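You operate a simulated robot arm through the tools that you are given. There is no shell and no other tool. Be economical: measure what you need, move in short steps, check, and stop when the job is done.

You run a simulated robot arm. Do the job below in one go: nothing can be reset, and whatever is moved stays where it is left.

## Task
Put the short green roller from the top of the grey rack on the back of the cuff bench. Put the cardboard core marked "57" from the top of the long bench in the white card tray and the cardboard core that says "26" on the middle shelf of the grey cart. Turn the grey tape speed dial to 2. Do these in any order. Set down upright: short green roller, cardboard core.

It is judged by the outcome, as a careful person would: the job done as asked, and still so three seconds after it is handed in. It fails if anything else is knocked over, pushed out of place, dropped, spilled or broken.

## Robot
A 6-joint arm with a two-finger gripper on a trunk, on a base that drives. Base frame: it is fixed to the floor where the robot stands at the start and does not move with it; the origin is under the middle of the robot, x ahead of it, y to its left, z up. Units: m, degrees, N and s.
Its first joint turns from -166.0 to 166.0 degrees. Places, roughly: back of the cuff bench [-0.2, -2.1, 0.8]; cardboard core [2.5, 4.5, 1]; grey tape speed dial [-7.2, 4.5, 1.6]; middle shelf of the grey cart [-1.3, 4.7, 0.4]; white card tray [2.5, 4.25, 0.75]. Payload 3.43 kg.
Tool frame: the origin (TCP) lies between the finger pads and is the grasp point; the fingertips stand 0.02 m ahead of it; z points along the fingers, y is the line along which they close. Largest opening 0.19 m; the body of the gripper starts 0.248 m behind the TCP.
Orientation is that of the tool frame in the base frame, as a unit quaternion [w, x, y, z]. With the fingers straight down and closing along the base's y, the tool's x points along the base's -x, its y along +y and its z along -z.

## Interface
- The arm moves only by the tool drive_tool. Its argument "targets" is a list of rows, each a list of 3 entries, a list of its own where there are three numbers: the turn, a rotation vector about the base's x, y, z in degrees, then the shift along the base's x, y, z in m, then the closure, from 0 (fully open) to 1 (shut). In form: [[[rx, ry, rz], [x, y, z], jaw], ...]. A call has 1 to 20 rows; each row is the pose to reach, as a shift and turn from the pose commanded when the call began. Rows are played at 5 a second. More than 0.05 m and 8.6 degrees between two rows, or a gripper value outside its range, and nothing of the call is played. Where a pose cannot be reached the arm comes as near as it can. A force on the tool above 40 N (or 10 N above the force at the start of the call, whichever is more), or a blocked arm, ends the call early, and 0.2 s more pass. Each finger travels about 0.045 m/s and halts on what it meets, pressing with about 34 N; the grip force reading is that of the motor and also rises with nothing between the fingers. The clock runs only during rows and for 0.2 s after the last one: add rows that repeat a pose to give the fingers time. It gives the time, the measured TCP pose, the force on the tool (base axes), the opening and the grip force at its end, in the units of the frame above (readings bear some noise), with the torque about the TCP (base axes, N m) and any sound that the robot's microphone picked up.
- Cameras (640 x 400 px; columns grow to the right, rows downward): "scene" is now at [0.0065, 0.1326, 1.3125]; the picture's right is [-0.70, -0.71, -0.00], its down [-0.28, 0.28, -0.92] and it looks along [0.65, -0.65, -0.40] (base axes); focal length 256 px, centre (320, 200). "wrist" rides on the gripper at [0.07, -0.008, -0.288] in the tool frame; the picture's right is [0.12, 0.99, 0.00], its down [-0.96, 0.12, -0.25] and it looks along [-0.25, 0.03, 0.97] (tool axes); focal length 261 px, centre (320, 200). There is no depth. A picture from a camera that has moved, and an enlarged one, comes with that camera's place and axes in the base frame and with its lens.
- capture(camera): a new picture of that camera. The clock stands still meanwhile.
- move_column(by): slides the trunk up (or, below 0, down) by that many m; the arm and the scene camera ride with it, the base frame stays. It gives what a move gives, with no picture.
- roll_base(legs): drives the robot by 1 to 6 legs, each [ahead, turn to the left] in m and degrees, along the robot's own axes; the way and the turn of a leg run together, so that a leg with both is an arc; at most 1.5 m and 180 degrees a leg. The arm and the cameras ride along, it lands a little off, and it stops where it bumps. It gives what a move gives.
- turn_head(pan, tilt): turns the head with the scene camera to pan (to the left, within 155 degrees either way) and tilt (down, from -29 to 69), counted from straight ahead of the robot. It gives what a move gives.
- inspect(camera, box): a new picture of the part [left, top, right, bottom] of that camera's present view, enlarged. The clock stands still meanwhile.
- job_done(): hands the job in; it is judged then, once.

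Go step by step. Nothing tells you exact positions but the pictures and the camera data: compare them with the known pose of the tool, close in by small moves and look again before you grip or let go. The budget is 165 turns and 128 pictures, counting those below and the enlarged ones. Unless the task says otherwise, let go and move clear before handing in, and close with one line.

The tools are called after ">>>" by a JSON object that holds its "name" and its "arguments". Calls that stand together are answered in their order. drive_tool: Moves the arm, as the interface text tells. Its arguments: {"type":"object","properties":{"targets":{"type":"array","items":{"type":"array"}}},"required":["targets"]} The other tools are called the same way: move_column (by) slides the trunk up or down; roll_base (legs) drives the base; turn_head (pan, tilt) turns the head that bears the scene camera; capture (camera) takes a picture; inspect (camera, box) takes an enlarged picture of a part of a camera's view; job_done () hands the job in.

At the start:

```text
clock: 0.0
ee_pos: [0.0972, -0.713, 1.1378]
orientation: [0.0, 0.0, 1.0, 0.0]
contact_force: [0.8, 0.6, -0.6]
ft_torque: [0.02, -0.01, 0.01]
opening: 0.1902
grasp_force: 0.1
trunk travel left (down, up): [-0.1, 0.14]
robot x, y, heading: [-0.0044, -0.001, -0.0]
head pan, tilt: [-44.8, 23.5]
```

scene: 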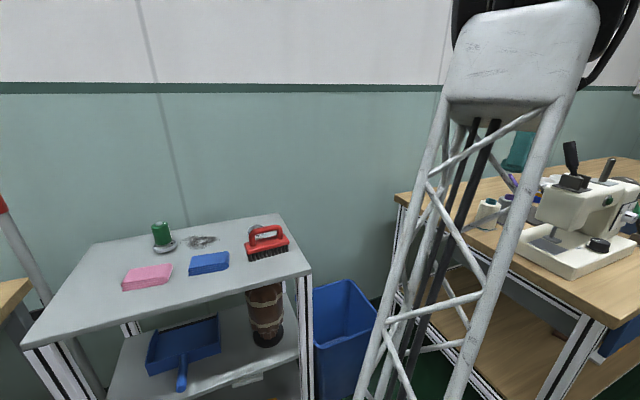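
wrist: 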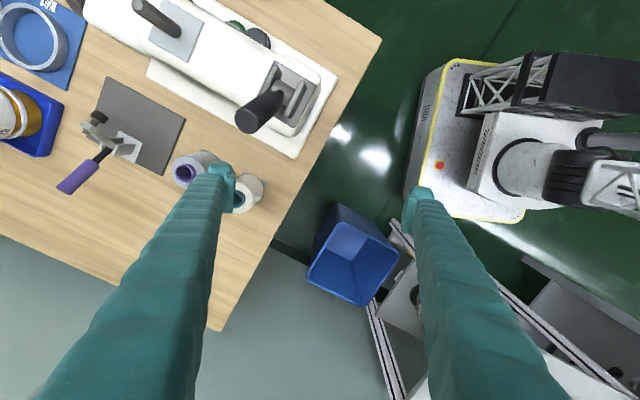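

I see a grey rack with a green roller on the left and a bench with a sewing machine on the right. I'll look around with the head first.

>>> {"name": "turn_head", "arguments": {"pan": -15, "tilt": 28}}

>>> {"name": "capture", "arguments": {"camera": "scene"}}

>>> {"name": "turn_head", "arguments": {"pan": -95, "tilt": 25}}

>>> {"name": "capture", "arguments": {"camera": "scene"}}

>>> {"name": "turn_head", "arguments": {"pan": 60, "tilt": 15}}

>>> {"name": "capture", "arguments": {"camera": "scene"}}

>>> {"name": "turn_head", "arguments": {"pan": 130, "tilt": 15}}

>>> {"name": "capture", "arguments": {"camera": "scene"}}

```text
clock: 0.9
ee_pos: [0.0985, -0.7147, 1.1381]
orientation: [0.0, 0.0, 1.0, 0.0]
contact_force: [0.2, 0.2, -0.1]
ft_torque: [-0.02, -0.03, 0.02]
opening: 0.1901
grasp_force: 0.0
trunk travel left (down, up): [-0.1, 0.14]
robot x, y, heading: [0.001, -0.005, -0.0]
head pan, tilt: [-15.0, 28.0]
```

```text
125 pictures are left
camera scene: at [0.029, 0.1742, 1.3052], right [-0.26, -0.97, 0.0], down [-0.45, 0.12, -0.88], along [0.85, -0.23, -0.47], focal length 256 px, centre (320, 200)
```

scene: 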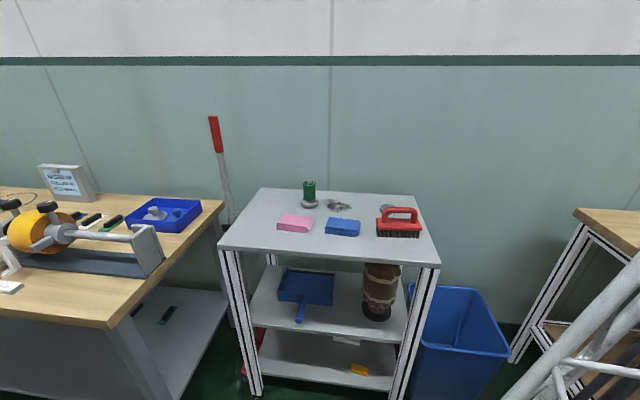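

```text
clock: 2.5
ee_pos: [0.0978, -0.713, 1.138]
orientation: [-0.001, 0.0, 1.0, 0.0]
contact_force: [-0.2, -0.2, 0.1]
ft_torque: [0.02, -0.01, -0.01]
opening: 0.1901
grasp_force: 0.0
trunk travel left (down, up): [-0.1, 0.14]
robot x, y, heading: [-0.0025, 0.0001, 0.1]
head pan, tilt: [-95.0, 25.0]
```

```text
124 pictures are left
camera scene: at [-0.0671, 0.1061, 1.31], right [-1.0, 0.09, 0.0], down [0.04, 0.42, -0.91], along [-0.08, -0.9, -0.42], focal length 256 px, centre (320, 200)
```

scene: 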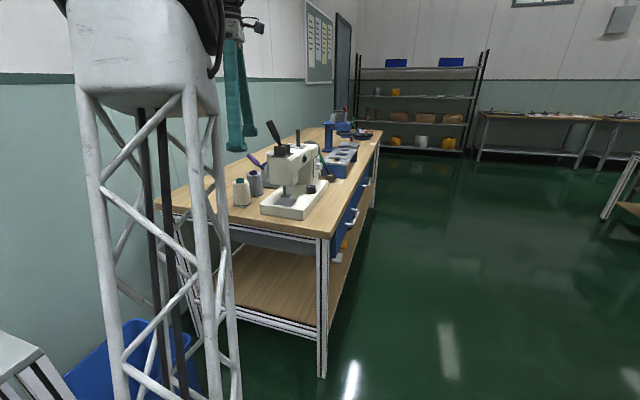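

```text
clock: 4.9
ee_pos: [0.0971, -0.7143, 1.1364]
orientation: [0.0, 0.0, 1.0, 0.0]
contact_force: [0.4, 0.1, 0.0]
ft_torque: [-0.02, -0.01, -0.01]
opening: 0.19
grasp_force: 0.0
trunk travel left (down, up): [-0.1, 0.14]
robot x, y, heading: [-0.0012, -0.0015, -0.3]
head pan, tilt: [60.0, 15.0]
```

```text
123 pictures are left
camera scene: at [-0.0124, 0.2787, 1.3262], right [0.87, -0.5, 0.0], down [-0.13, -0.22, -0.97], along [0.48, 0.84, -0.26], focal length 256 px, centre (320, 200)
```

scene: 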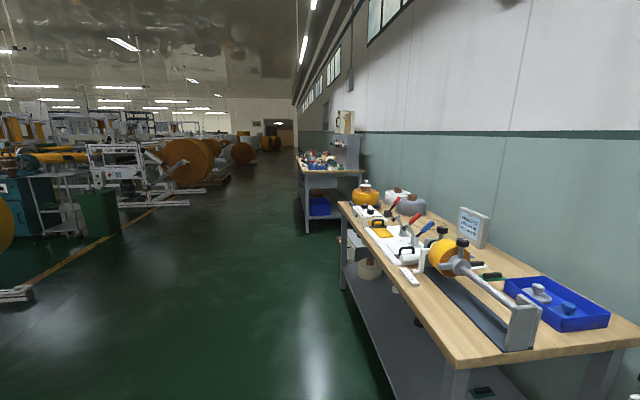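

```text
clock: 6.3
ee_pos: [0.0972, -0.7142, 1.1377]
orientation: [0.0, 0.0, 1.0, 0.0]
contact_force: [-0.4, -0.2, 0.3]
ft_torque: [0.04, -0.01, 0.03]
opening: 0.1899
grasp_force: 0.1
trunk travel left (down, up): [-0.1, 0.14]
robot x, y, heading: [-0.0027, 0.0024, 0.2]
head pan, tilt: [130.0, 15.0]
```

```text
122 pictures are left
camera scene: at [-0.1191, 0.2695, 1.3262], right [0.77, 0.64, 0.0], down [0.17, -0.2, -0.97], along [-0.62, 0.74, -0.26], focal length 256 px, centre (320, 200)
```

scene: 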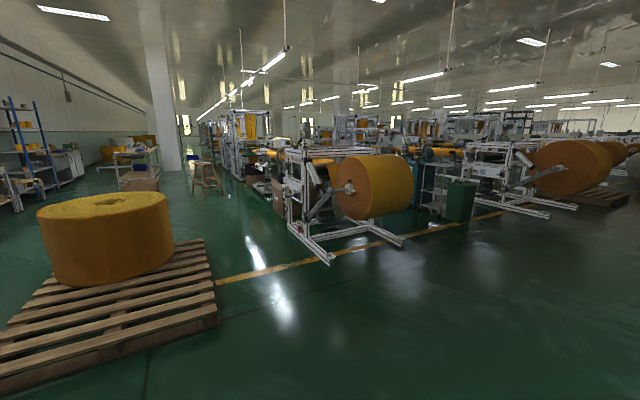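

The rack top appears to be at z≈0.82, with the roller near (0.88, -0.01). I'll look closer at it.

>>> {"name": "turn_head", "arguments": {"pan": 0, "tilt": 32}}

>>> {"name": "inspect", "arguments": {"camera": "scene", "box": [240, 100, 480, 250]}}

>>> {"name": "turn_head", "arguments": {"pan": -80, "tilt": 15}}

>>> {"name": "inspect", "arguments": {"camera": "scene", "box": [240, 120, 560, 320]}}

```text
clock: 8.4
ee_pos: [0.0972, -0.7138, 1.1382]
orientation: [0.0, 0.001, 1.0, 0.0]
contact_force: [0.5, 0.3, 0.7]
ft_torque: [0.01, 0.01, 0.03]
opening: 0.1898
grasp_force: 0.2
trunk travel left (down, up): [-0.1, 0.14]
robot x, y, heading: [-0.0024, 0.0003, -0.0]
head pan, tilt: [0.0, 32.0]
```

```text
2.67 times, centred on (360, 175) of scene
camera zoom: at [0.0305, 0.1979, 1.2989], right [0.0, -1.0, 0.0], down [-0.53, 0.0, -0.85], along [0.85, 0.0, -0.53], focal length 683 px, centre (213, 267)
```

zoom: 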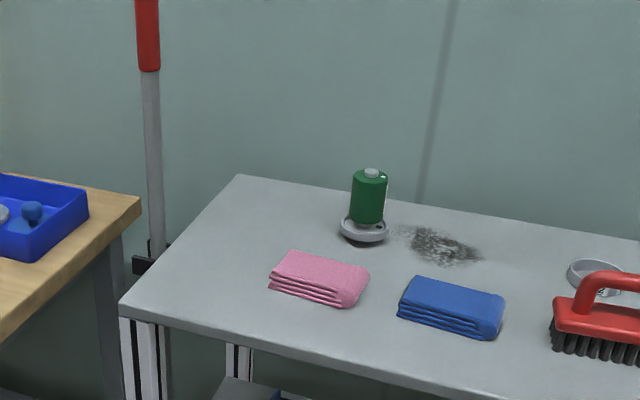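

```text
clock: 9.9
ee_pos: [0.0983, -0.7145, 1.1363]
orientation: [0.0, -0.001, 1.0, -0.001]
contact_force: [0.0, 0.1, -0.1]
ft_torque: [0.01, -0.02, 0.0]
opening: 0.19
grasp_force: 0.1
trunk travel left (down, up): [-0.1, 0.14]
robot x, y, heading: [-0.0011, 0.002, 0.1]
head pan, tilt: [-80.0, 15.0]
```

```text
2.00 times, centred on (400, 220) of scene
camera zoom: at [-0.0428, 0.1059, 1.3262], right [-0.98, -0.17, 0.0], down [-0.05, 0.26, -0.97], along [0.17, -0.95, -0.26], focal length 512 px, centre (160, 160)
```

zoom: 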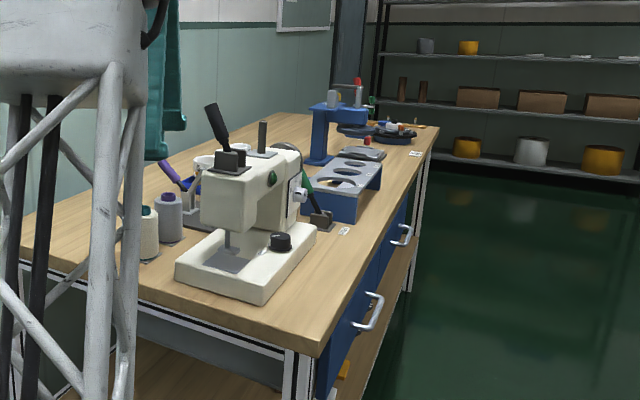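

The roller stands upright in a grey ring near (0.89, -0.02). I'll swing the gripper over the rack in a straight chord at the current height.

>>> {"name": "drive_tool", "arguments": {"targets": [[[0, 0, 0], [0.035, 0.0345, 0], 0], [[0, 0, 0], [0.07, 0.069, 0], 0], [[0, 0, 0], [0.105, 0.1035, 0], 0], [[0, 0, 0], [0.14, 0.138, 0], 0], [[0, 0, 0], [0.175, 0.1725, 0], 0], [[0, 0, 0], [0.21, 0.207, 0], 0], [[0, 0, 0], [0.245, 0.2415, 0], 0], [[0, 0, 0], [0.28, 0.276, 0], 0], [[0, 0, 0], [0.315, 0.3105, 0], 0], [[0, 0, 0], [0.35, 0.345, 0], 0], [[0, 0, 0], [0.385, 0.3795, 0], 0], [[0, 0, 0], [0.42, 0.414, 0], 0], [[0, 0, 0], [0.455, 0.4485, 0], 0], [[0, 0, 0], [0.49, 0.483, 0], 0], [[0, 0, 0], [0.525, 0.5175, 0], 0], [[0, 0, 0], [0.56, 0.552, 0], 0], [[0, 0, 0], [0.595, 0.5865, 0], 0], [[0, 0, 0], [0.63, 0.621, 0], 0], [[0, 0, 0], [0.665, 0.6555, 0], 0], [[0, 0, 0], [0.7, 0.69, 0], 0]]}}

>>> {"name": "capture", "arguments": {"camera": "wrist"}}

```text
clock: 14.1
ee_pos: [0.7986, -0.0225, 1.1392]
orientation: [0.002, 0.0, 1.0, -0.001]
contact_force: [-1.2, -0.8, 1.3]
ft_torque: [0.09, -0.21, -0.01]
opening: 0.1898
grasp_force: 0.1
trunk travel left (down, up): [-0.1, 0.14]
robot x, y, heading: [-0.0029, -0.0039, -0.1]
head pan, tilt: [-80.0, 15.0]
```

```text
119 pictures are left
camera wrist: at [0.7262, -0.0312, 1.4269], right [-0.12, 0.99, 0.0], down [0.96, 0.11, 0.25], along [0.25, 0.03, -0.97], focal length 261 px, centre (320, 200)
```

wrist: 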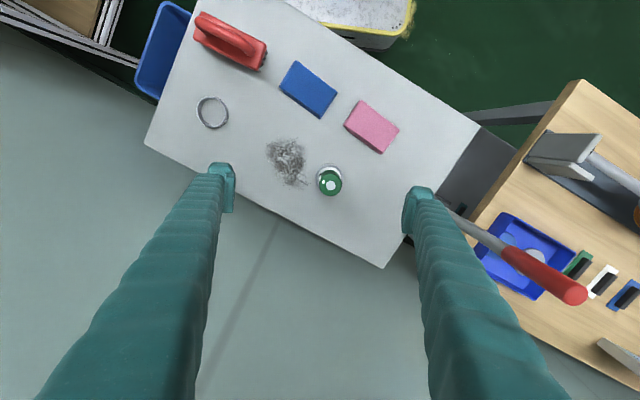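

Triangulating puts the roller at about (0.83, 0.0), top near z≈0.94. I'll check it in close-up.

>>> {"name": "inspect", "arguments": {"camera": "wrist", "box": [280, 150, 380, 213]}}

>>> {"name": "turn_head", "arguments": {"pan": -12, "tilt": 32}}

>>> {"name": "inspect", "arguments": {"camera": "scene", "box": [240, 100, 400, 200]}}

```text
6.35 times, centred on (330, 182) of wrist
camera zoom: at [0.7262, -0.0312, 1.4269], right [-0.12, 0.99, 0.0], down [0.96, 0.11, 0.25], along [0.25, 0.03, -0.97], focal length 1655 px, centre (256, 318)
```

zoom: 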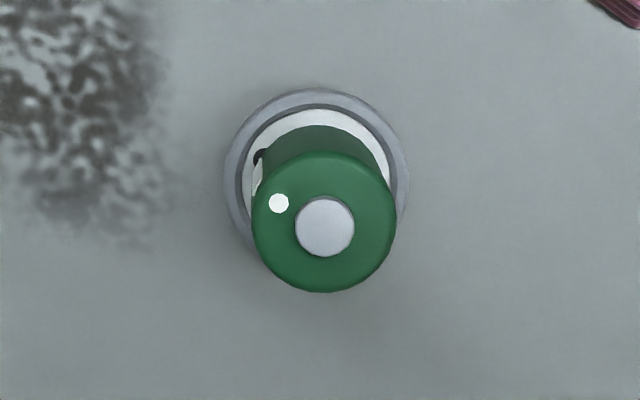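

```text
clock: 15.5
ee_pos: [0.7985, -0.0226, 1.1376]
orientation: [0.0, 0.0, 1.0, 0.001]
contact_force: [0.0, -0.7, -1.2]
ft_torque: [0.0, 0.03, 0.02]
opening: 0.1899
grasp_force: 0.0
trunk travel left (down, up): [-0.1, 0.14]
robot x, y, heading: [0.0002, -0.0002, 0.2]
head pan, tilt: [-12.0, 32.0]
```

```text
4.00 times, centred on (320, 150) of scene
camera zoom: at [0.0286, 0.1795, 1.2989], right [-0.21, -0.98, 0.0], down [-0.52, 0.11, -0.85], along [0.83, -0.18, -0.53], focal length 1024 px, centre (320, 400)
```

zoom: 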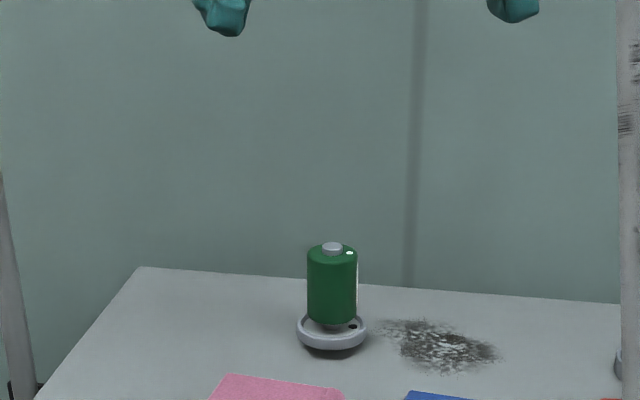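

The roller stands loose in a small dish, axis about (0.82, 0.0). I'll line up over it and lower part way with half-closed fingers.

>>> {"name": "drive_tool", "arguments": {"targets": [[[0, 0, 0], [0.021, 0.023, 0], 0.3], [[0, 0, 0], [0.021, 0.023, -0.045], 0.5], [[0, 0, 0], [0.021, 0.023, -0.09], 0.5], [[0, 0, 0], [0.021, 0.023, -0.13], 0.5], [[0, 0, 0], [0.021, 0.023, -0.13], 0.5], [[0, 0, 0], [0.021, 0.023, -0.13], 0.5]]}}

>>> {"name": "capture", "arguments": {"camera": "wrist"}}

>>> {"name": "inspect", "arguments": {"camera": "scene", "box": [240, 50, 400, 200]}}

```text
clock: 16.9
ee_pos: [0.8182, 0.0007, 1.0066]
orientation: [0.0, 0.0, 1.0, 0.0]
contact_force: [0.4, -0.2, 0.0]
ft_torque: [-0.01, 0.01, 0.01]
opening: 0.095
grasp_force: 0.1
trunk travel left (down, up): [-0.1, 0.14]
robot x, y, heading: [-0.0027, -0.0028, 0.0]
head pan, tilt: [-12.0, 32.0]
```

```text
116 pictures are left
camera wrist: at [0.747, -0.0079, 1.2947], right [-0.12, 0.99, 0.0], down [0.96, 0.12, 0.25], along [0.25, 0.03, -0.97], focal length 261 px, centre (320, 200)
```

wrist: 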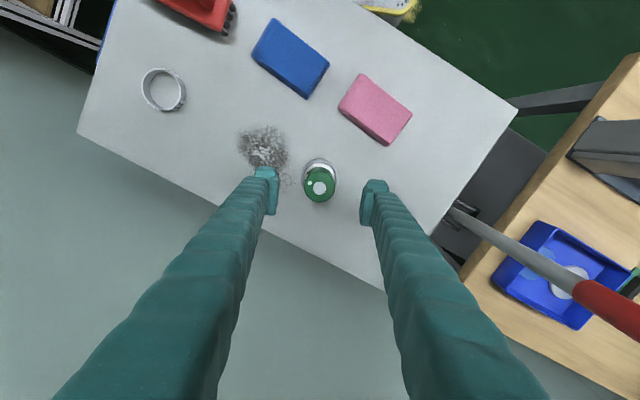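

```text
2.67 times, centred on (320, 125) of scene
camera zoom: at [0.0286, 0.1796, 1.2988], right [-0.21, -0.98, 0.0], down [-0.52, 0.11, -0.85], along [0.83, -0.18, -0.53], focal length 683 px, centre (320, 400)
```

zoom: 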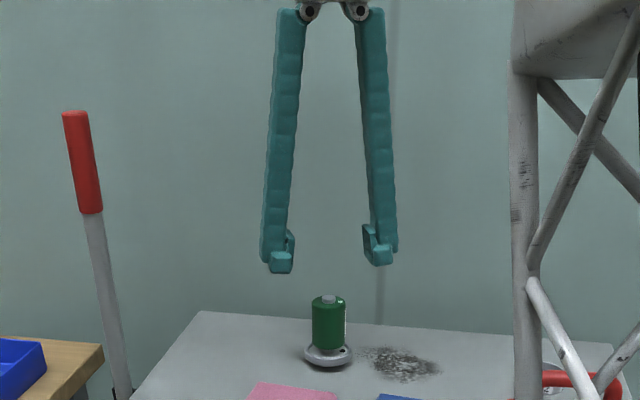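

Alignment is good. Lower to about z 0.916 and close.

>>> {"name": "drive_tool", "arguments": {"targets": [[[0, 0, 0], [0, -0.001, -0.045], 0.5], [[0, 0, 0], [0, -0.001, -0.09], 0.5], [[0, 0, 0], [0, -0.001, -0.09], 0.5], [[0, 0, 0], [0, -0.001, -0.09], 0.7], [[0, 0, 0], [0, -0.001, -0.09], 0.85], [[0, 0, 0], [0, -0.001, -0.09], 0.85], [[0, 0, 0], [0, -0.001, -0.09], 0.85], [[0, 0, 0], [0, -0.001, -0.09], 0.85]]}}

>>> {"name": "inspect", "arguments": {"camera": "scene", "box": [240, 50, 400, 200]}}

```text
clock: 18.7
ee_pos: [0.8173, -0.0015, 0.9187]
orientation: [0.0, 0.0, 1.0, 0.0]
contact_force: [1.0, 1.5, 0.4]
ft_torque: [0.06, -0.04, 0.04]
opening: 0.0429
grasp_force: 33.8
trunk travel left (down, up): [-0.1, 0.14]
robot x, y, heading: [0.0014, 0.0003, -0.0]
head pan, tilt: [-12.0, 32.0]
```

```text
2.67 times, centred on (320, 125) of scene
camera zoom: at [0.0286, 0.1796, 1.2988], right [-0.21, -0.98, 0.0], down [-0.52, 0.11, -0.85], along [0.83, -0.18, -0.53], focal length 683 px, centre (320, 400)
```

zoom: 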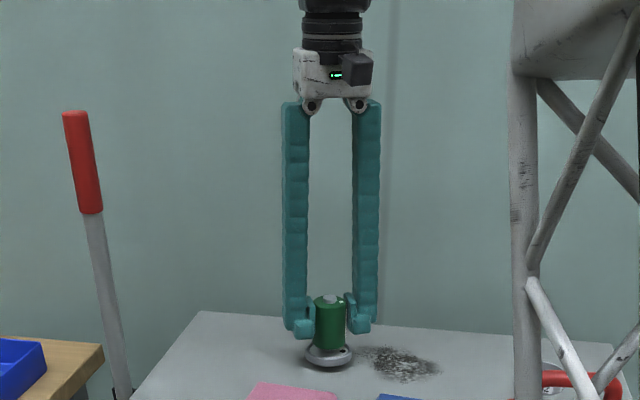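

Gripped at 0.043 m opening. Lifting gently.

>>> {"name": "drive_tool", "arguments": {"targets": [[[0, 0, 0], [0, 0, 0.01], 0.85], [[0, 0, 0], [0, 0, 0.025], 0.85], [[0, 0, 0], [0, 0, 0.045], 0.85], [[0, 0, 0], [0, 0, 0.045], 0.85]]}}

>>> {"name": "inspect", "arguments": {"camera": "scene", "box": [240, 50, 400, 200]}}

```text
clock: 19.7
ee_pos: [0.8176, -0.0019, 0.9624]
orientation: [-0.001, 0.0, 1.0, 0.0]
contact_force: [-0.2, 0.7, -13.1]
ft_torque: [-0.01, 0.04, 0.0]
opening: 0.0427
grasp_force: 33.6
trunk travel left (down, up): [-0.1, 0.14]
robot x, y, heading: [0.003, -0.0027, -0.1]
head pan, tilt: [-12.0, 32.0]
```

```text
2.67 times, centred on (320, 125) of scene
camera zoom: at [0.029, 0.1796, 1.2988], right [-0.21, -0.98, 0.0], down [-0.52, 0.11, -0.85], along [0.83, -0.18, -0.53], focal length 683 px, centre (320, 400)
```

zoom: 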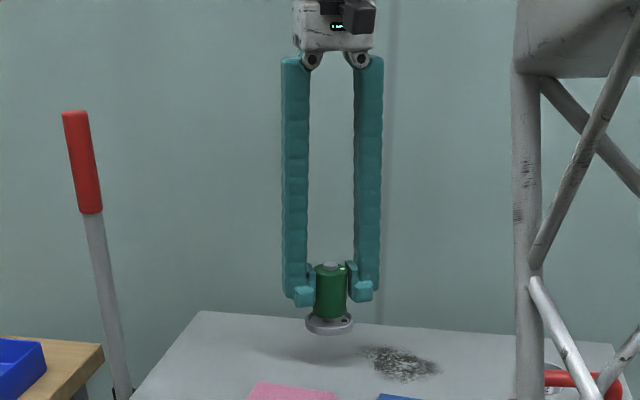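

The flange base came up with the roller, so it's one piece (about 1.3 kg). I'll raise it, tuck it in, and look at it from the wrist.

>>> {"name": "drive_tool", "arguments": {"targets": [[[0, 0, 0], [0, 0, 0.04], 0.85], [[0, 0, 0], [0, 0, 0.08], 0.85], [[0, 0, 0], [0, 0, 0.12], 0.85], [[0, 0, 0], [-0.03, 0, 0.16], 0.85], [[0, 0, 0], [-0.06, 0, 0.2], 0.85], [[0, 0, 0], [-0.1, 0, 0.22], 0.85], [[0, 0, 0], [-0.14, 0, 0.24], 0.85], [[0, 0, 0], [-0.18, 0, 0.24], 0.85], [[0, 0, 0], [-0.22, 0, 0.24], 0.85], [[0, 0, 0], [-0.26, 0, 0.24], 0.85], [[0, 0, 0], [-0.3, 0, 0.24], 0.85], [[0, 0, 0], [-0.34, 0, 0.24], 0.85], [[0, 0, 0], [-0.38, 0, 0.24], 0.85], [[0, 0, 0], [-0.38, 0, 0.24], 0.85]]}}

>>> {"name": "capture", "arguments": {"camera": "scene"}}

```text
clock: 22.7
ee_pos: [0.4382, -0.0028, 1.205]
orientation: [0.0, 0.0, 1.0, 0.0]
contact_force: [-1.2, 0.2, -12.5]
ft_torque: [0.05, -0.03, 0.0]
opening: 0.0427
grasp_force: 34.1
trunk travel left (down, up): [-0.1, 0.14]
robot x, y, heading: [0.0014, -0.0003, -0.2]
head pan, tilt: [-12.0, 32.0]
```

```text
112 pictures are left
camera scene: at [0.0285, 0.1796, 1.2988], right [-0.21, -0.98, 0.0], down [-0.52, 0.11, -0.85], along [0.83, -0.18, -0.53], focal length 256 px, centre (320, 200)
```

scene: 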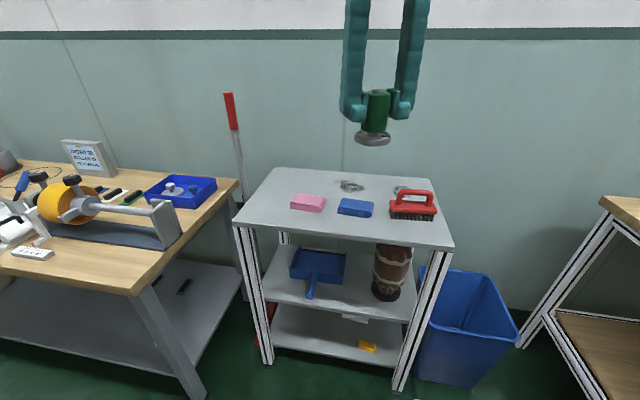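

Roller is secure. Now back away from the rack, turn toward the aisle alongside the bench and look.

>>> {"name": "roll_base", "arguments": {"legs": [[-0.5, 0], [0, -112]]}}

>>> {"name": "turn_head", "arguments": {"pan": 35, "tilt": 22}}

>>> {"name": "capture", "arguments": {"camera": "scene"}}

```text
clock: 30.5
ee_pos: [-0.645, -0.4138, 1.204]
orientation: [0.001, 0.814, 0.581, 0.0]
contact_force: [-0.8, 0.3, -12.6]
ft_torque: [0.05, -0.01, 0.0]
opening: 0.0429
grasp_force: 34.2
trunk travel left (down, up): [-0.1, 0.14]
robot x, y, heading: [-0.5017, 0.0007, -108.8]
head pan, tilt: [-12.0, 32.0]
```

```text
clock: 31.6
ee_pos: [-0.6453, -0.4145, 1.2051]
orientation: [0.0, 0.813, 0.582, 0.0]
contact_force: [0.0, 0.7, -13.1]
ft_torque: [0.02, 0.0, 0.01]
opening: 0.0429
grasp_force: 33.9
trunk travel left (down, up): [-0.1, 0.14]
robot x, y, heading: [-0.4971, -0.0047, -108.8]
head pan, tilt: [35.0, 22.0]
```

```text
111 pictures are left
camera scene: at [-0.2669, -0.0976, 1.3147], right [-0.96, -0.28, 0.0], down [-0.1, 0.36, -0.93], along [0.26, -0.89, -0.37], focal length 256 px, centre (320, 200)
```

scene: 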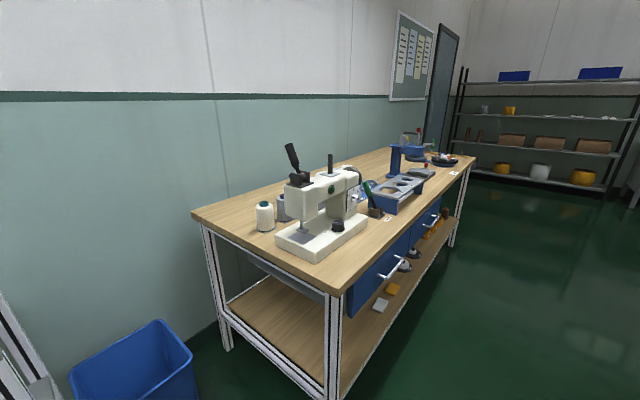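

Bench top z≈0.85; the target area lies toward the wall past the sewing machine. I'll drive 1.4 m along the bench and look.

>>> {"name": "roll_base", "arguments": {"legs": [[1.4, 0]]}}

>>> {"name": "turn_head", "arguments": {"pan": 70, "tilt": 30}}

>>> {"name": "capture", "arguments": {"camera": "scene"}}

```text
clock: 38.6
ee_pos: [-1.0945, -1.7345, 1.2031]
orientation: [0.0, 0.812, 0.583, 0.001]
contact_force: [-0.3, 0.2, -13.0]
ft_torque: [0.0, 0.0, 0.01]
opening: 0.0428
grasp_force: 33.7
trunk travel left (down, up): [-0.1, 0.14]
robot x, y, heading: [-0.9528, -1.3171, -108.7]
head pan, tilt: [35.0, 22.0]
```

```text
clock: 39.6
ee_pos: [-1.0945, -1.7349, 1.2043]
orientation: [-0.001, 0.813, 0.583, 0.0]
contact_force: [1.2, 0.0, -12.9]
ft_torque: [0.02, -0.03, -0.01]
opening: 0.0429
grasp_force: 33.9
trunk travel left (down, up): [-0.1, 0.14]
robot x, y, heading: [-0.9525, -1.3187, -108.8]
head pan, tilt: [70.0, 30.0]
```

```text
110 pictures are left
camera scene: at [-0.6721, -1.3843, 1.302], right [-0.63, -0.78, 0.0], down [-0.39, 0.31, -0.87], along [0.68, -0.54, -0.5], focal length 256 px, centre (320, 200)
```

scene: 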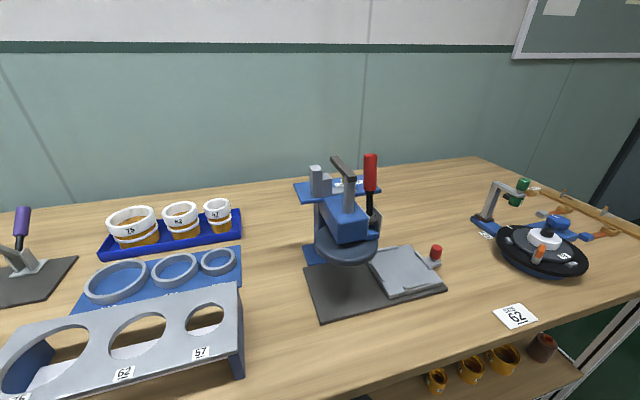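

Free spot at the back: right of the blue press around (-0.22, -2.2). I'll drive closer and come alongside.

>>> {"name": "roll_base", "arguments": {"legs": [[0, 6], [0.57, 0], [0, -9]]}}

>>> {"name": "turn_head", "arguments": {"pan": 80, "tilt": 35}}

>>> {"name": "capture", "arguments": {"camera": "scene"}}

```text
clock: 44.1
ee_pos: [-1.2462, -2.2835, 1.2037]
orientation: [0.0, 0.829, 0.559, 0.001]
contact_force: [0.7, 0.9, -11.9]
ft_torque: [0.04, -0.03, -0.03]
opening: 0.0431
grasp_force: 33.9
trunk travel left (down, up): [-0.1, 0.14]
robot x, y, heading: [-1.0809, -1.8789, -111.9]
head pan, tilt: [70.0, 30.0]
```

```text
clock: 44.8
ee_pos: [-1.2471, -2.2832, 1.2043]
orientation: [0.0, 0.829, 0.559, -0.001]
contact_force: [-0.2, -0.7, -12.5]
ft_torque: [0.04, -0.02, -0.01]
opening: 0.043
grasp_force: 34.0
trunk travel left (down, up): [-0.1, 0.14]
robot x, y, heading: [-1.0791, -1.8771, -111.9]
head pan, tilt: [80.0, 35.0]
```

```text
109 pictures are left
camera scene: at [-0.797, -1.9441, 1.2942], right [-0.53, -0.85, 0.0], down [-0.49, 0.3, -0.82], along [0.69, -0.43, -0.57], focal length 256 px, centre (320, 200)
```

scene: 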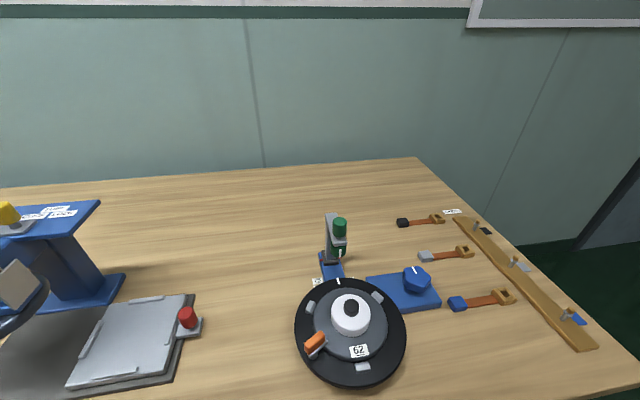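

Spot (-0.2, -2.1) is open at the back. But the camera head is on the robot's left, so I'd rather face the bench with the arm ahead: reposition to face it.

>>> {"name": "roll_base", "arguments": {"legs": [[0.28, 0], [-0.42, 42], [0, 48]]}}

>>> {"name": "turn_head", "arguments": {"pan": 0, "tilt": 40}}

>>> {"name": "capture", "arguments": {"camera": "scene"}}

```text
clock: 51.1
ee_pos: [-0.7736, -1.9068, 1.2048]
orientation: [0.0, 0.204, 0.979, 0.0]
contact_force: [-0.5, 0.9, -13.0]
ft_torque: [0.03, 0.09, 0.02]
opening: 0.0428
grasp_force: 33.9
trunk travel left (down, up): [-0.1, 0.14]
robot x, y, heading: [-1.1689, -1.7304, -23.8]
head pan, tilt: [80.0, 35.0]
```

```text
clock: 52.7
ee_pos: [-0.7741, -1.9077, 1.204]
orientation: [0.0, 0.206, 0.979, 0.0]
contact_force: [0.5, 0.5, -12.4]
ft_torque: [0.0, 0.06, 0.0]
opening: 0.0428
grasp_force: 34.2
trunk travel left (down, up): [-0.1, 0.14]
robot x, y, heading: [-1.1757, -1.7305, -23.5]
head pan, tilt: [0.0, 40.0]
```

```text
108 pictures are left
camera scene: at [-1.0702, -1.5566, 1.2866], right [-0.4, -0.92, 0.0], down [-0.59, 0.26, -0.77], along [0.7, -0.31, -0.64], focal length 256 px, centre (320, 200)
```

scene: 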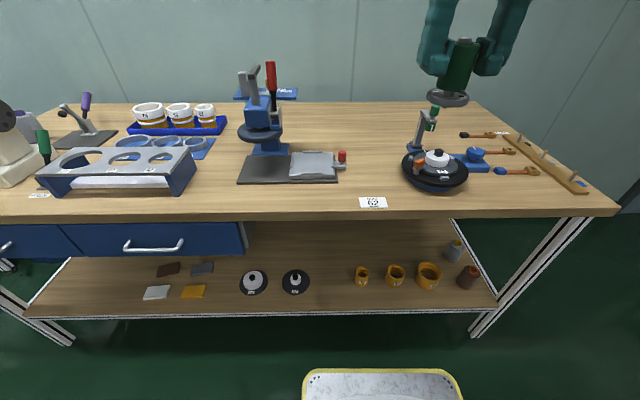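

Now forward 0.14 m to the bench front.

>>> {"name": "roll_base", "arguments": {"legs": [[0.14, 0]]}}

>>> {"name": "capture", "arguments": {"camera": "scene"}}

```text
clock: 54.0
ee_pos: [-0.6422, -1.9633, 1.2041]
orientation: [-0.001, 0.204, 0.979, -0.001]
contact_force: [0.6, -0.3, -13.5]
ft_torque: [0.01, -0.01, 0.05]
opening: 0.043
grasp_force: 34.3
trunk travel left (down, up): [-0.1, 0.14]
robot x, y, heading: [-1.0454, -1.7886, -23.6]
head pan, tilt: [0.0, 40.0]
```

```text
107 pictures are left
camera scene: at [-0.9402, -1.6132, 1.2866], right [-0.4, -0.92, 0.0], down [-0.59, 0.26, -0.77], along [0.7, -0.31, -0.64], focal length 256 px, centre (320, 200)
```

scene: 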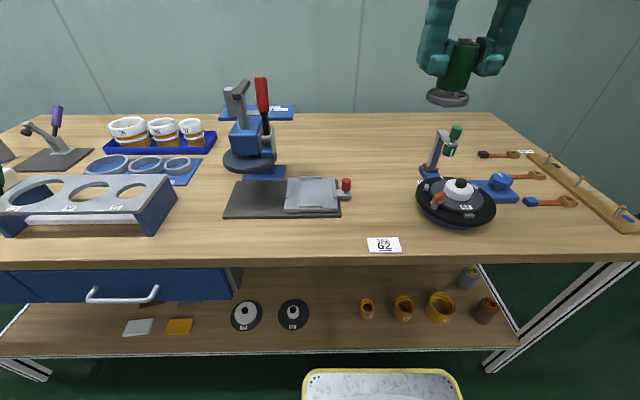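

Extending over the target spot (-0.2, -2.1) at height, then lowering part way.

>>> {"name": "drive_tool", "arguments": {"targets": [[[0, 0, 0], [0.044, -0.0137, 0], 0.85], [[0, 0, 0], [0.088, -0.0274, 0], 0.85], [[0, 0, 0], [0.132, -0.041, 0], 0.85], [[0, 0, 0], [0.176, -0.055, 0], 0.85], [[0, 0, 0], [0.22, -0.0685, 0], 0.85], [[0, 0, 0], [0.264, -0.082, 0], 0.85], [[0, 0, 0], [0.308, -0.096, 0], 0.85], [[0, 0, 0], [0.352, -0.11, 0], 0.85], [[0, 0, 0], [0.396, -0.123, 0], 0.85], [[0, 0, 0], [0.44, -0.137, 0], 0.85], [[0, 0, 0], [0.44, -0.137, -0.045], 0.85], [[0, 0, 0], [0.44, -0.137, -0.09], 0.85], [[0, 0, 0], [0.44, -0.137, -0.135], 0.85], [[0, 0, 0], [0.44, -0.137, -0.18], 0.85], [[0, 0, 0], [0.44, -0.137, -0.21], 0.85], [[0, 0, 0], [0.44, -0.137, -0.21], 0.85]]}}

>>> {"name": "capture", "arguments": {"camera": "scene"}}

>>> {"name": "capture", "arguments": {"camera": "wrist"}}

```text
clock: 57.4
ee_pos: [-0.2019, -2.1008, 0.9948]
orientation: [-0.001, 0.203, 0.979, 0.001]
contact_force: [0.1, 0.3, -12.3]
ft_torque: [0.02, 0.09, 0.0]
opening: 0.0424
grasp_force: 34.0
out of reach, approached as far as the arm can: row 9, 10
trunk travel left (down, up): [-0.1, 0.14]
robot x, y, heading: [-1.0446, -1.7828, -23.7]
head pan, tilt: [0.0, 40.0]
```

```text
106 pictures are left
camera scene: at [-0.9397, -1.6134, 1.2866], right [-0.4, -0.92, 0.0], down [-0.59, 0.26, -0.77], along [0.7, -0.3, -0.64], focal length 256 px, centre (320, 200)
```

scene: 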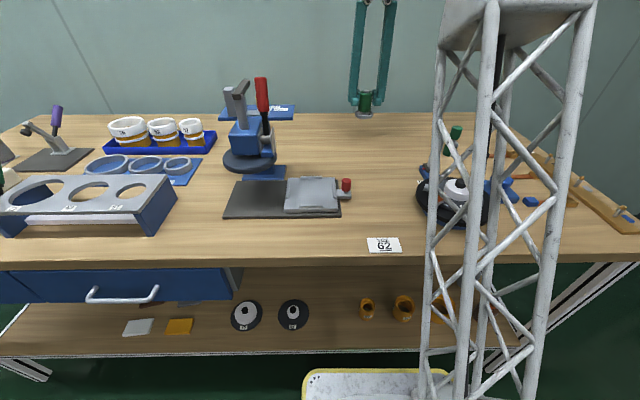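

```text
105 pictures are left
camera wrist: at [-0.2692, -2.0808, 1.2827], right [0.29, 0.96, 0.0], down [0.93, -0.28, 0.25], along [0.24, -0.07, -0.97], focal length 261 px, centre (320, 200)
```

wrist: 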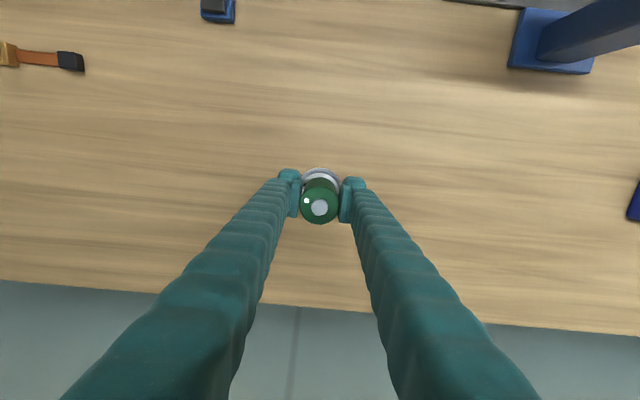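

Clear of everything. Lowering slowly until it touches.

>>> {"name": "drive_tool", "arguments": {"targets": [[[0, 0, 0], [0, 0, -0.03], 0.85], [[0, 0, 0], [0, 0, -0.055], 0.85], [[0, 0, 0], [0, 0, -0.065], 0.85], [[0, 0, 0], [0, 0, -0.069], 0.85], [[0, 0, 0], [0, 0, -0.072], 0.85], [[0, 0, 0], [0, 0, -0.075], 0.85], [[0, 0, 0], [0, 0, -0.078], 0.85], [[0, 0, 0], [0, 0, -0.081], 0.85], [[0, 0, 0], [0, 0, -0.084], 0.85], [[0, 0, 0], [0, 0, -0.087], 0.85], [[0, 0, 0], [0, 0, -0.09], 0.85]]}}

>>> {"name": "inspect", "arguments": {"camera": "scene", "box": [290, 40, 450, 140]}}

```text
clock: 59.2
ee_pos: [-0.2024, -2.1018, 0.92]
orientation: [0.004, 0.204, 0.979, -0.001]
contact_force: [-4.3, 1.3, 19.2]
ft_torque: [0.17, 0.33, 0.01]
opening: 0.0428
grasp_force: 34.0
trunk travel left (down, up): [-0.1, 0.14]
robot x, y, heading: [-1.0473, -1.7876, -23.4]
head pan, tilt: [0.0, 40.0]
stopped in row 8: the force on the tool passed its limit at 45 N (the readings are from after the stop); the commanded pose is now the measured one
```

```text
4.00 times, centred on (370, 90) of scene
camera zoom: at [-0.9409, -1.6129, 1.2867], right [-0.4, -0.92, 0.0], down [-0.59, 0.26, -0.77], along [0.7, -0.31, -0.64], focal length 1024 px, centre (120, 640)
```

zoom: 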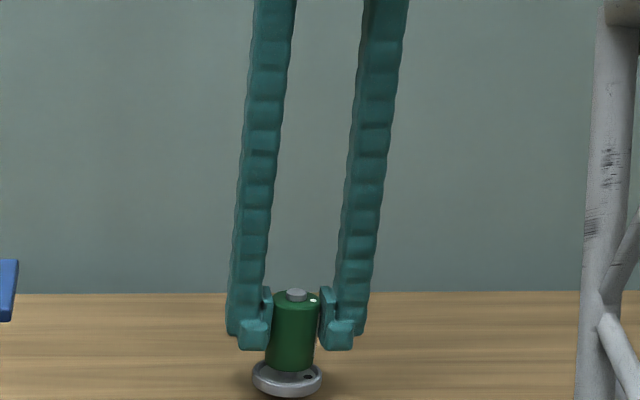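

It stands on the bench. Release, then rise straight up.

>>> {"name": "drive_tool", "arguments": {"targets": [[[0, 0, 0], [0, 0, 0.001], 0.7], [[0, 0, 0], [0, 0, 0.001], 0.6], [[0, 0, 0], [0, 0, 0.001], 0.5], [[0, 0, 0], [0, 0, 0.001], 0.5], [[0, 0, 0], [0, 0, 0.001], 0.5], [[0, 0, 0], [0, 0, 0.04], 0.5], [[0, 0, 0], [0, 0, 0.08], 0.5], [[0, 0, 0], [0, 0, 0.12], 0.5], [[0, 0, 0], [-0.045, 0.014, 0.14], 0.5], [[0, 0, 0], [-0.09, 0.028, 0.16], 0.5], [[0, 0, 0], [-0.13, 0.041, 0.18], 0.5]]}}

>>> {"name": "capture", "arguments": {"camera": "wrist"}}

>>> {"name": "capture", "arguments": {"camera": "scene"}}

```text
refused: row 9 steps farther than a row can; nothing moved
```

```text
103 pictures are left
camera wrist: at [-0.2733, -2.0799, 1.2082], right [0.29, 0.96, 0.0], down [0.93, -0.28, 0.26], along [0.24, -0.07, -0.97], focal length 261 px, centre (320, 200)
```

wrist: 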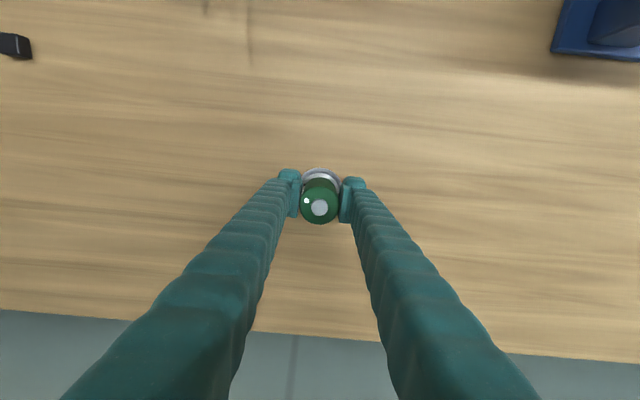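

```text
102 pictures are left
camera scene: at [-0.9409, -1.6129, 1.2867], right [-0.4, -0.92, 0.0], down [-0.59, 0.26, -0.77], along [0.7, -0.31, -0.64], focal length 256 px, centre (320, 200)
```

scene: 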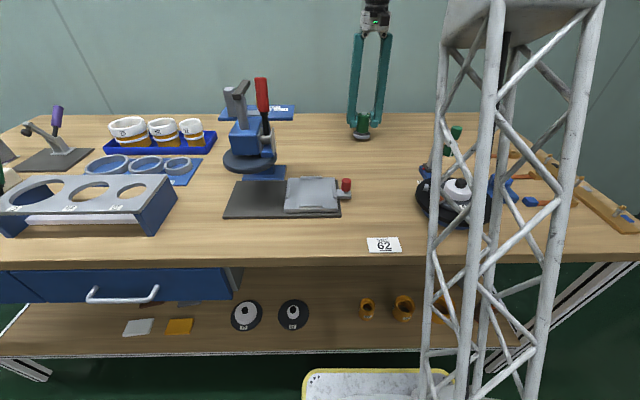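

A row was slightly too long; same plan with shorter steps.

>>> {"name": "drive_tool", "arguments": {"targets": [[[0, 0, 0], [0, 0, 0.001], 0.7], [[0, 0, 0], [0, 0, 0.001], 0.6], [[0, 0, 0], [0, 0, 0.001], 0.5], [[0, 0, 0], [0, 0, 0.001], 0.5], [[0, 0, 0], [0, 0, 0.001], 0.5], [[0, 0, 0], [0, 0, 0.04], 0.5], [[0, 0, 0], [0, 0, 0.08], 0.5], [[0, 0, 0], [0, 0, 0.12], 0.5], [[0, 0, 0], [-0.035, 0.011, 0.145], 0.5], [[0, 0, 0], [-0.07, 0.022, 0.17], 0.5], [[0, 0, 0], [-0.105, 0.033, 0.195], 0.5], [[0, 0, 0], [-0.14, 0.044, 0.22], 0.5], [[0, 0, 0], [-0.18, 0.057, 0.24], 0.5], [[0, 0, 0], [-0.22, 0.069, 0.26], 0.5], [[0, 0, 0], [-0.265, 0.083, 0.26], 0.5], [[0, 0, 0], [-0.31, 0.097, 0.26], 0.5], [[0, 0, 0], [-0.355, 0.111, 0.26], 0.5], [[0, 0, 0], [-0.4, 0.125, 0.26], 0.5]]}}

>>> {"name": "capture", "arguments": {"camera": "scene"}}

```text
clock: 63.0
ee_pos: [-0.6018, -1.9779, 1.1821]
orientation: [0.001, 0.204, 0.979, 0.0]
contact_force: [0.8, -0.5, -1.3]
ft_torque: [0.14, 0.32, 0.01]
opening: 0.0951
grasp_force: 0.0
trunk travel left (down, up): [-0.1, 0.14]
robot x, y, heading: [-1.0398, -1.7875, -23.4]
head pan, tilt: [0.0, 40.0]
```

```text
101 pictures are left
camera scene: at [-0.9394, -1.6135, 1.2866], right [-0.4, -0.92, 0.0], down [-0.59, 0.26, -0.77], along [0.7, -0.31, -0.64], focal length 256 px, centre (320, 200)
```

scene: 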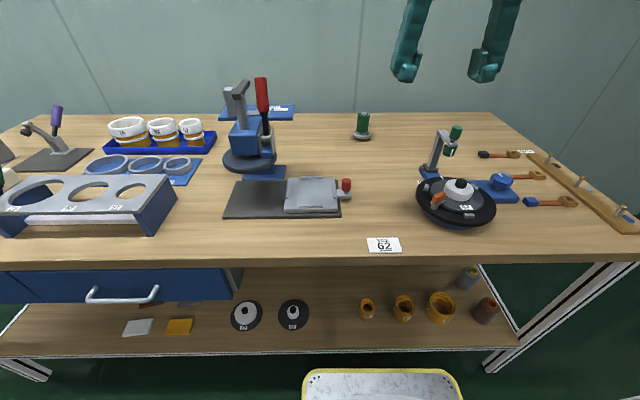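

Roller is placed upright at the back. Next: back off, turn and drive along the wall toward the long bench.

>>> {"name": "roll_base", "arguments": {"legs": [[-0.22, 0], [0, 94], [1.5, 0], [1.5, 0]]}}

>>> {"name": "turn_head", "arguments": {"pan": -10, "tilt": 15}}

>>> {"name": "capture", "arguments": {"camera": "scene"}}

```text
clock: 83.0
ee_pos: [0.0311, 1.584, 1.182]
orientation: [0.003, -0.566, 0.824, 0.002]
contact_force: [-0.5, 0.4, -0.9]
ft_torque: [0.02, -0.01, 0.04]
opening: 0.0948
grasp_force: 0.0
trunk travel left (down, up): [-0.1, 0.14]
robot x, y, heading: [-0.1425, 1.1345, 68.7]
head pan, tilt: [0.0, 40.0]
```

```text
clock: 83.9
ee_pos: [0.0307, 1.5841, 1.1818]
orientation: [0.003, -0.566, 0.824, 0.002]
contact_force: [-0.4, 0.2, 0.9]
ft_torque: [0.0, 0.0, -0.03]
opening: 0.0953
grasp_force: 0.1
trunk travel left (down, up): [-0.1, 0.14]
robot x, y, heading: [-0.1402, 1.1321, 68.9]
head pan, tilt: [-10.0, 15.0]
```

```text
100 pictures are left
camera scene: at [-0.3022, 1.2303, 1.3261], right [0.86, -0.52, 0.0], down [-0.13, -0.22, -0.97], along [0.5, 0.83, -0.26], focal length 256 px, centre (320, 200)
```

scene: 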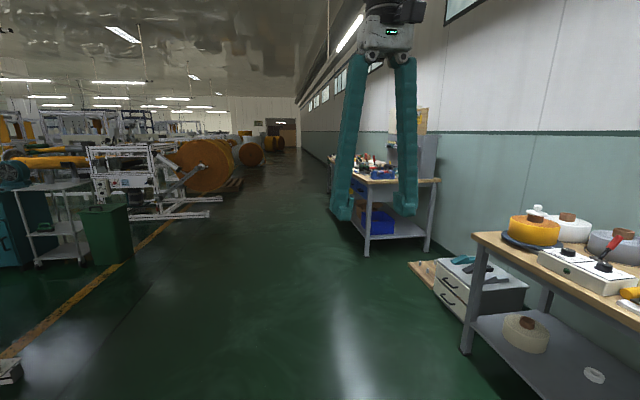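

On course along the wall at a safe distance. Continue 3.6 m to the long bench.

>>> {"name": "roll_base", "arguments": {"legs": [[1.5, 0], [1.5, 0], [0.7, 0]]}}

>>> {"name": "turn_head", "arguments": {"pan": -65, "tilt": 28}}

>>> {"name": "capture", "arguments": {"camera": "scene"}}

```text
clock: 101.6
ee_pos: [1.3051, 5.008, 1.1816]
orientation: [0.002, -0.568, 0.823, 0.002]
contact_force: [0.7, -0.7, -0.2]
ft_torque: [-0.02, -0.05, -0.01]
opening: 0.0948
grasp_force: 0.0
trunk travel left (down, up): [-0.1, 0.14]
robot x, y, heading: [1.1269, 4.5598, 69.1]
head pan, tilt: [-10.0, 15.0]
```

```text
clock: 102.9
ee_pos: [1.3054, 5.0085, 1.1819]
orientation: [0.003, -0.568, 0.823, 0.002]
contact_force: [-0.3, 0.2, -0.2]
ft_torque: [-0.01, 0.02, 0.0]
opening: 0.0949
grasp_force: 0.0
trunk travel left (down, up): [-0.1, 0.14]
robot x, y, heading: [1.133, 4.5579, 69.3]
head pan, tilt: [-65.0, 28.0]
```

```text
99 pictures are left
camera scene: at [1.0097, 4.6143, 1.3139], right [0.45, -0.89, 0.0], down [-0.34, -0.17, -0.92], along [0.83, 0.41, -0.38], focal length 256 px, centre (320, 200)
```

scene: 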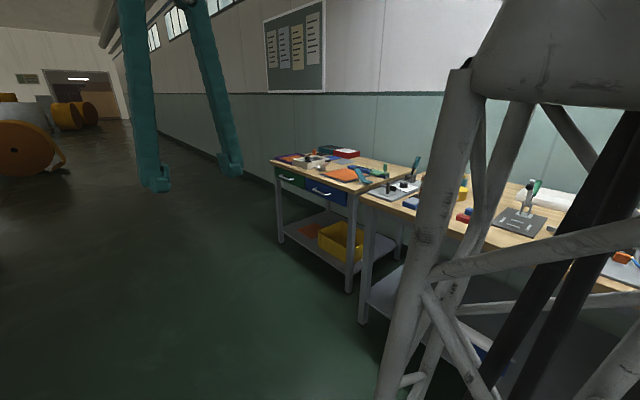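

I'll turn the robot to face the long bench.

>>> {"name": "roll_base", "arguments": {"legs": [[0, -93]]}}

>>> {"name": "turn_head", "arguments": {"pan": 15, "tilt": 28}}

>>> {"name": "capture", "arguments": {"camera": "scene"}}

```text
clock: 107.4
ee_pos: [1.5753, 4.3697, 1.1821]
orientation: [0.004, 0.199, 0.98, 0.0]
contact_force: [-0.3, 0.6, 0.7]
ft_torque: [0.01, -0.03, 0.01]
opening: 0.0949
grasp_force: 0.1
trunk travel left (down, up): [-0.1, 0.14]
robot x, y, heading: [1.1321, 4.5603, -23.0]
head pan, tilt: [-65.0, 28.0]
```

```text
clock: 108.9
ee_pos: [1.5757, 4.3686, 1.1828]
orientation: [0.002, 0.199, 0.98, -0.001]
contact_force: [0.4, 0.4, 0.5]
ft_torque: [-0.02, 0.03, 0.01]
opening: 0.0949
grasp_force: 0.1
trunk travel left (down, up): [-0.1, 0.14]
robot x, y, heading: [1.1322, 4.5554, -23.0]
head pan, tilt: [15.0, 28.0]
```

```text
98 pictures are left
camera scene: at [1.2466, 4.7523, 1.3051], right [-0.14, -0.99, 0.0], down [-0.46, 0.07, -0.88], along [0.87, -0.12, -0.47], focal length 256 px, centre (320, 200)
```

scene: 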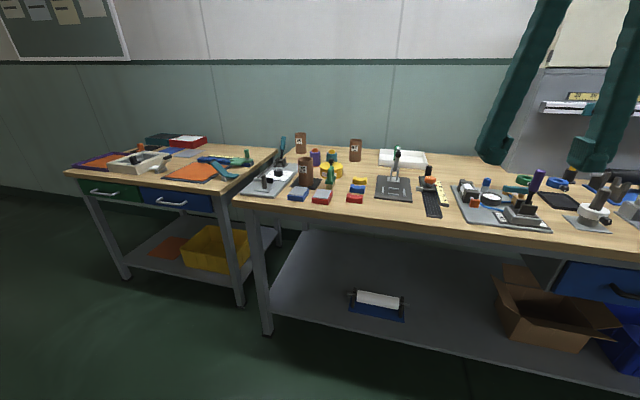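

>>> {"name": "inspect", "arguments": {"camera": "scene", "box": [230, 110, 460, 230]}}

>>> {"name": "inspect", "arguments": {"camera": "scene", "box": [270, 120, 370, 190]}}

```text
2.78 times, centred on (345, 170) of scene
camera zoom: at [1.2466, 4.7523, 1.3051], right [-0.14, -0.99, 0.0], down [-0.46, 0.07, -0.88], along [0.87, -0.12, -0.47], focal length 712 px, centre (250, 284)
```

zoom: 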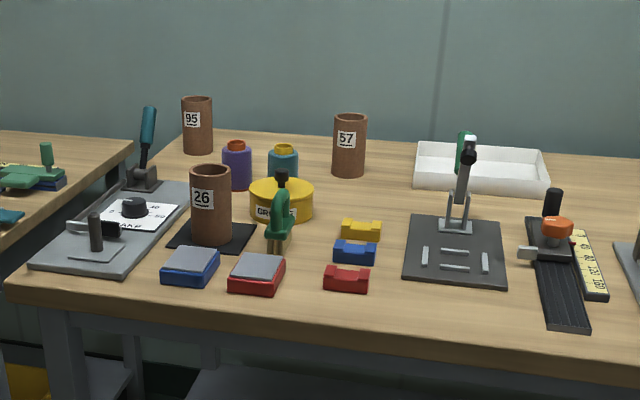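

```text
5.71 times, centred on (320, 155) of scene
camera zoom: at [1.2466, 4.7523, 1.3051], right [-0.14, -0.99, 0.0], down [-0.46, 0.07, -0.88], along [0.87, -0.12, -0.47], focal length 1463 px, centre (320, 457)
```

zoom: 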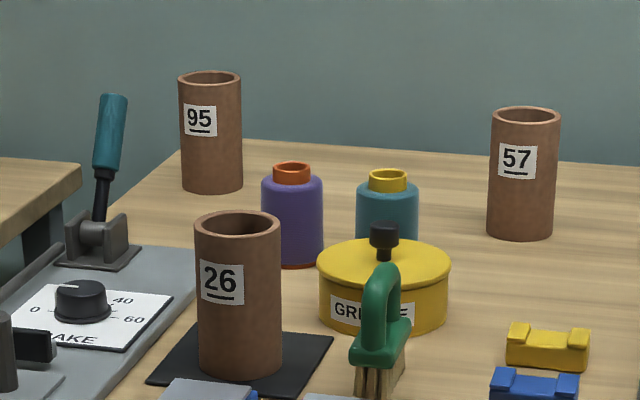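

Core 57 is at the back, the tray is to its right, and 26 stands at the front on a black mat. I'll shift left a bit and close in on the bench.

>>> {"name": "roll_base", "arguments": {"legs": [[0, 46], [0.33, 0], [0, -46]]}}

>>> {"name": "turn_head", "arguments": {"pan": 0, "tilt": 40}}

>>> {"name": "capture", "arguments": {"camera": "scene"}}

>>> {"name": "capture", "arguments": {"camera": "wrist"}}

```text
clock: 115.5
ee_pos: [1.8776, 4.5105, 1.1835]
orientation: [0.002, 0.192, 0.981, 0.0]
contact_force: [0.3, 0.7, 0.4]
ft_torque: [0.02, -0.01, 0.02]
opening: 0.0949
grasp_force: 0.1
trunk travel left (down, up): [-0.1, 0.14]
robot x, y, heading: [1.4348, 4.6931, -22.0]
head pan, tilt: [15.0, 28.0]
```

```text
clock: 116.3
ee_pos: [1.8774, 4.5101, 1.1829]
orientation: [0.003, 0.192, 0.981, 0.0]
contact_force: [0.8, -0.5, 0.2]
ft_torque: [0.01, 0.0, 0.0]
opening: 0.0948
grasp_force: 0.1
trunk travel left (down, up): [-0.1, 0.14]
robot x, y, heading: [1.4347, 4.6945, -22.1]
head pan, tilt: [0.0, 40.0]
```

```text
95 pictures are left
camera scene: at [1.532, 4.8675, 1.2867], right [-0.38, -0.93, 0.0], down [-0.6, 0.24, -0.77], along [0.71, -0.29, -0.64], focal length 256 px, centre (320, 200)
```

scene: 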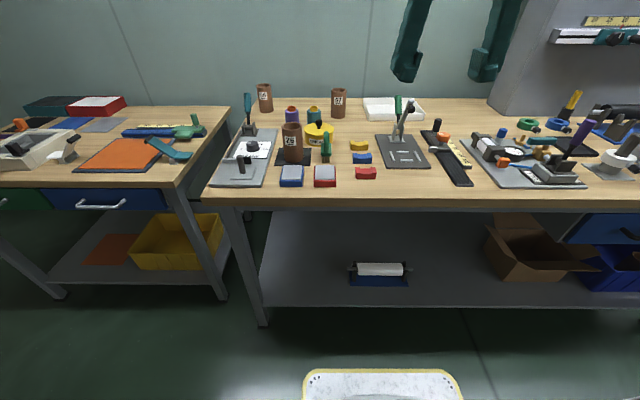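

```text
94 pictures are left
camera wrist: at [1.8072, 4.5293, 1.4696], right [0.26, 0.96, 0.0], down [0.93, -0.26, 0.25], along [0.24, -0.07, -0.97], focal length 261 px, centre (320, 200)
```

wrist: 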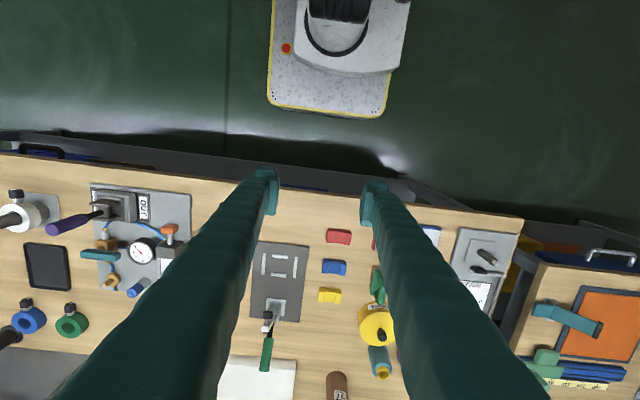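

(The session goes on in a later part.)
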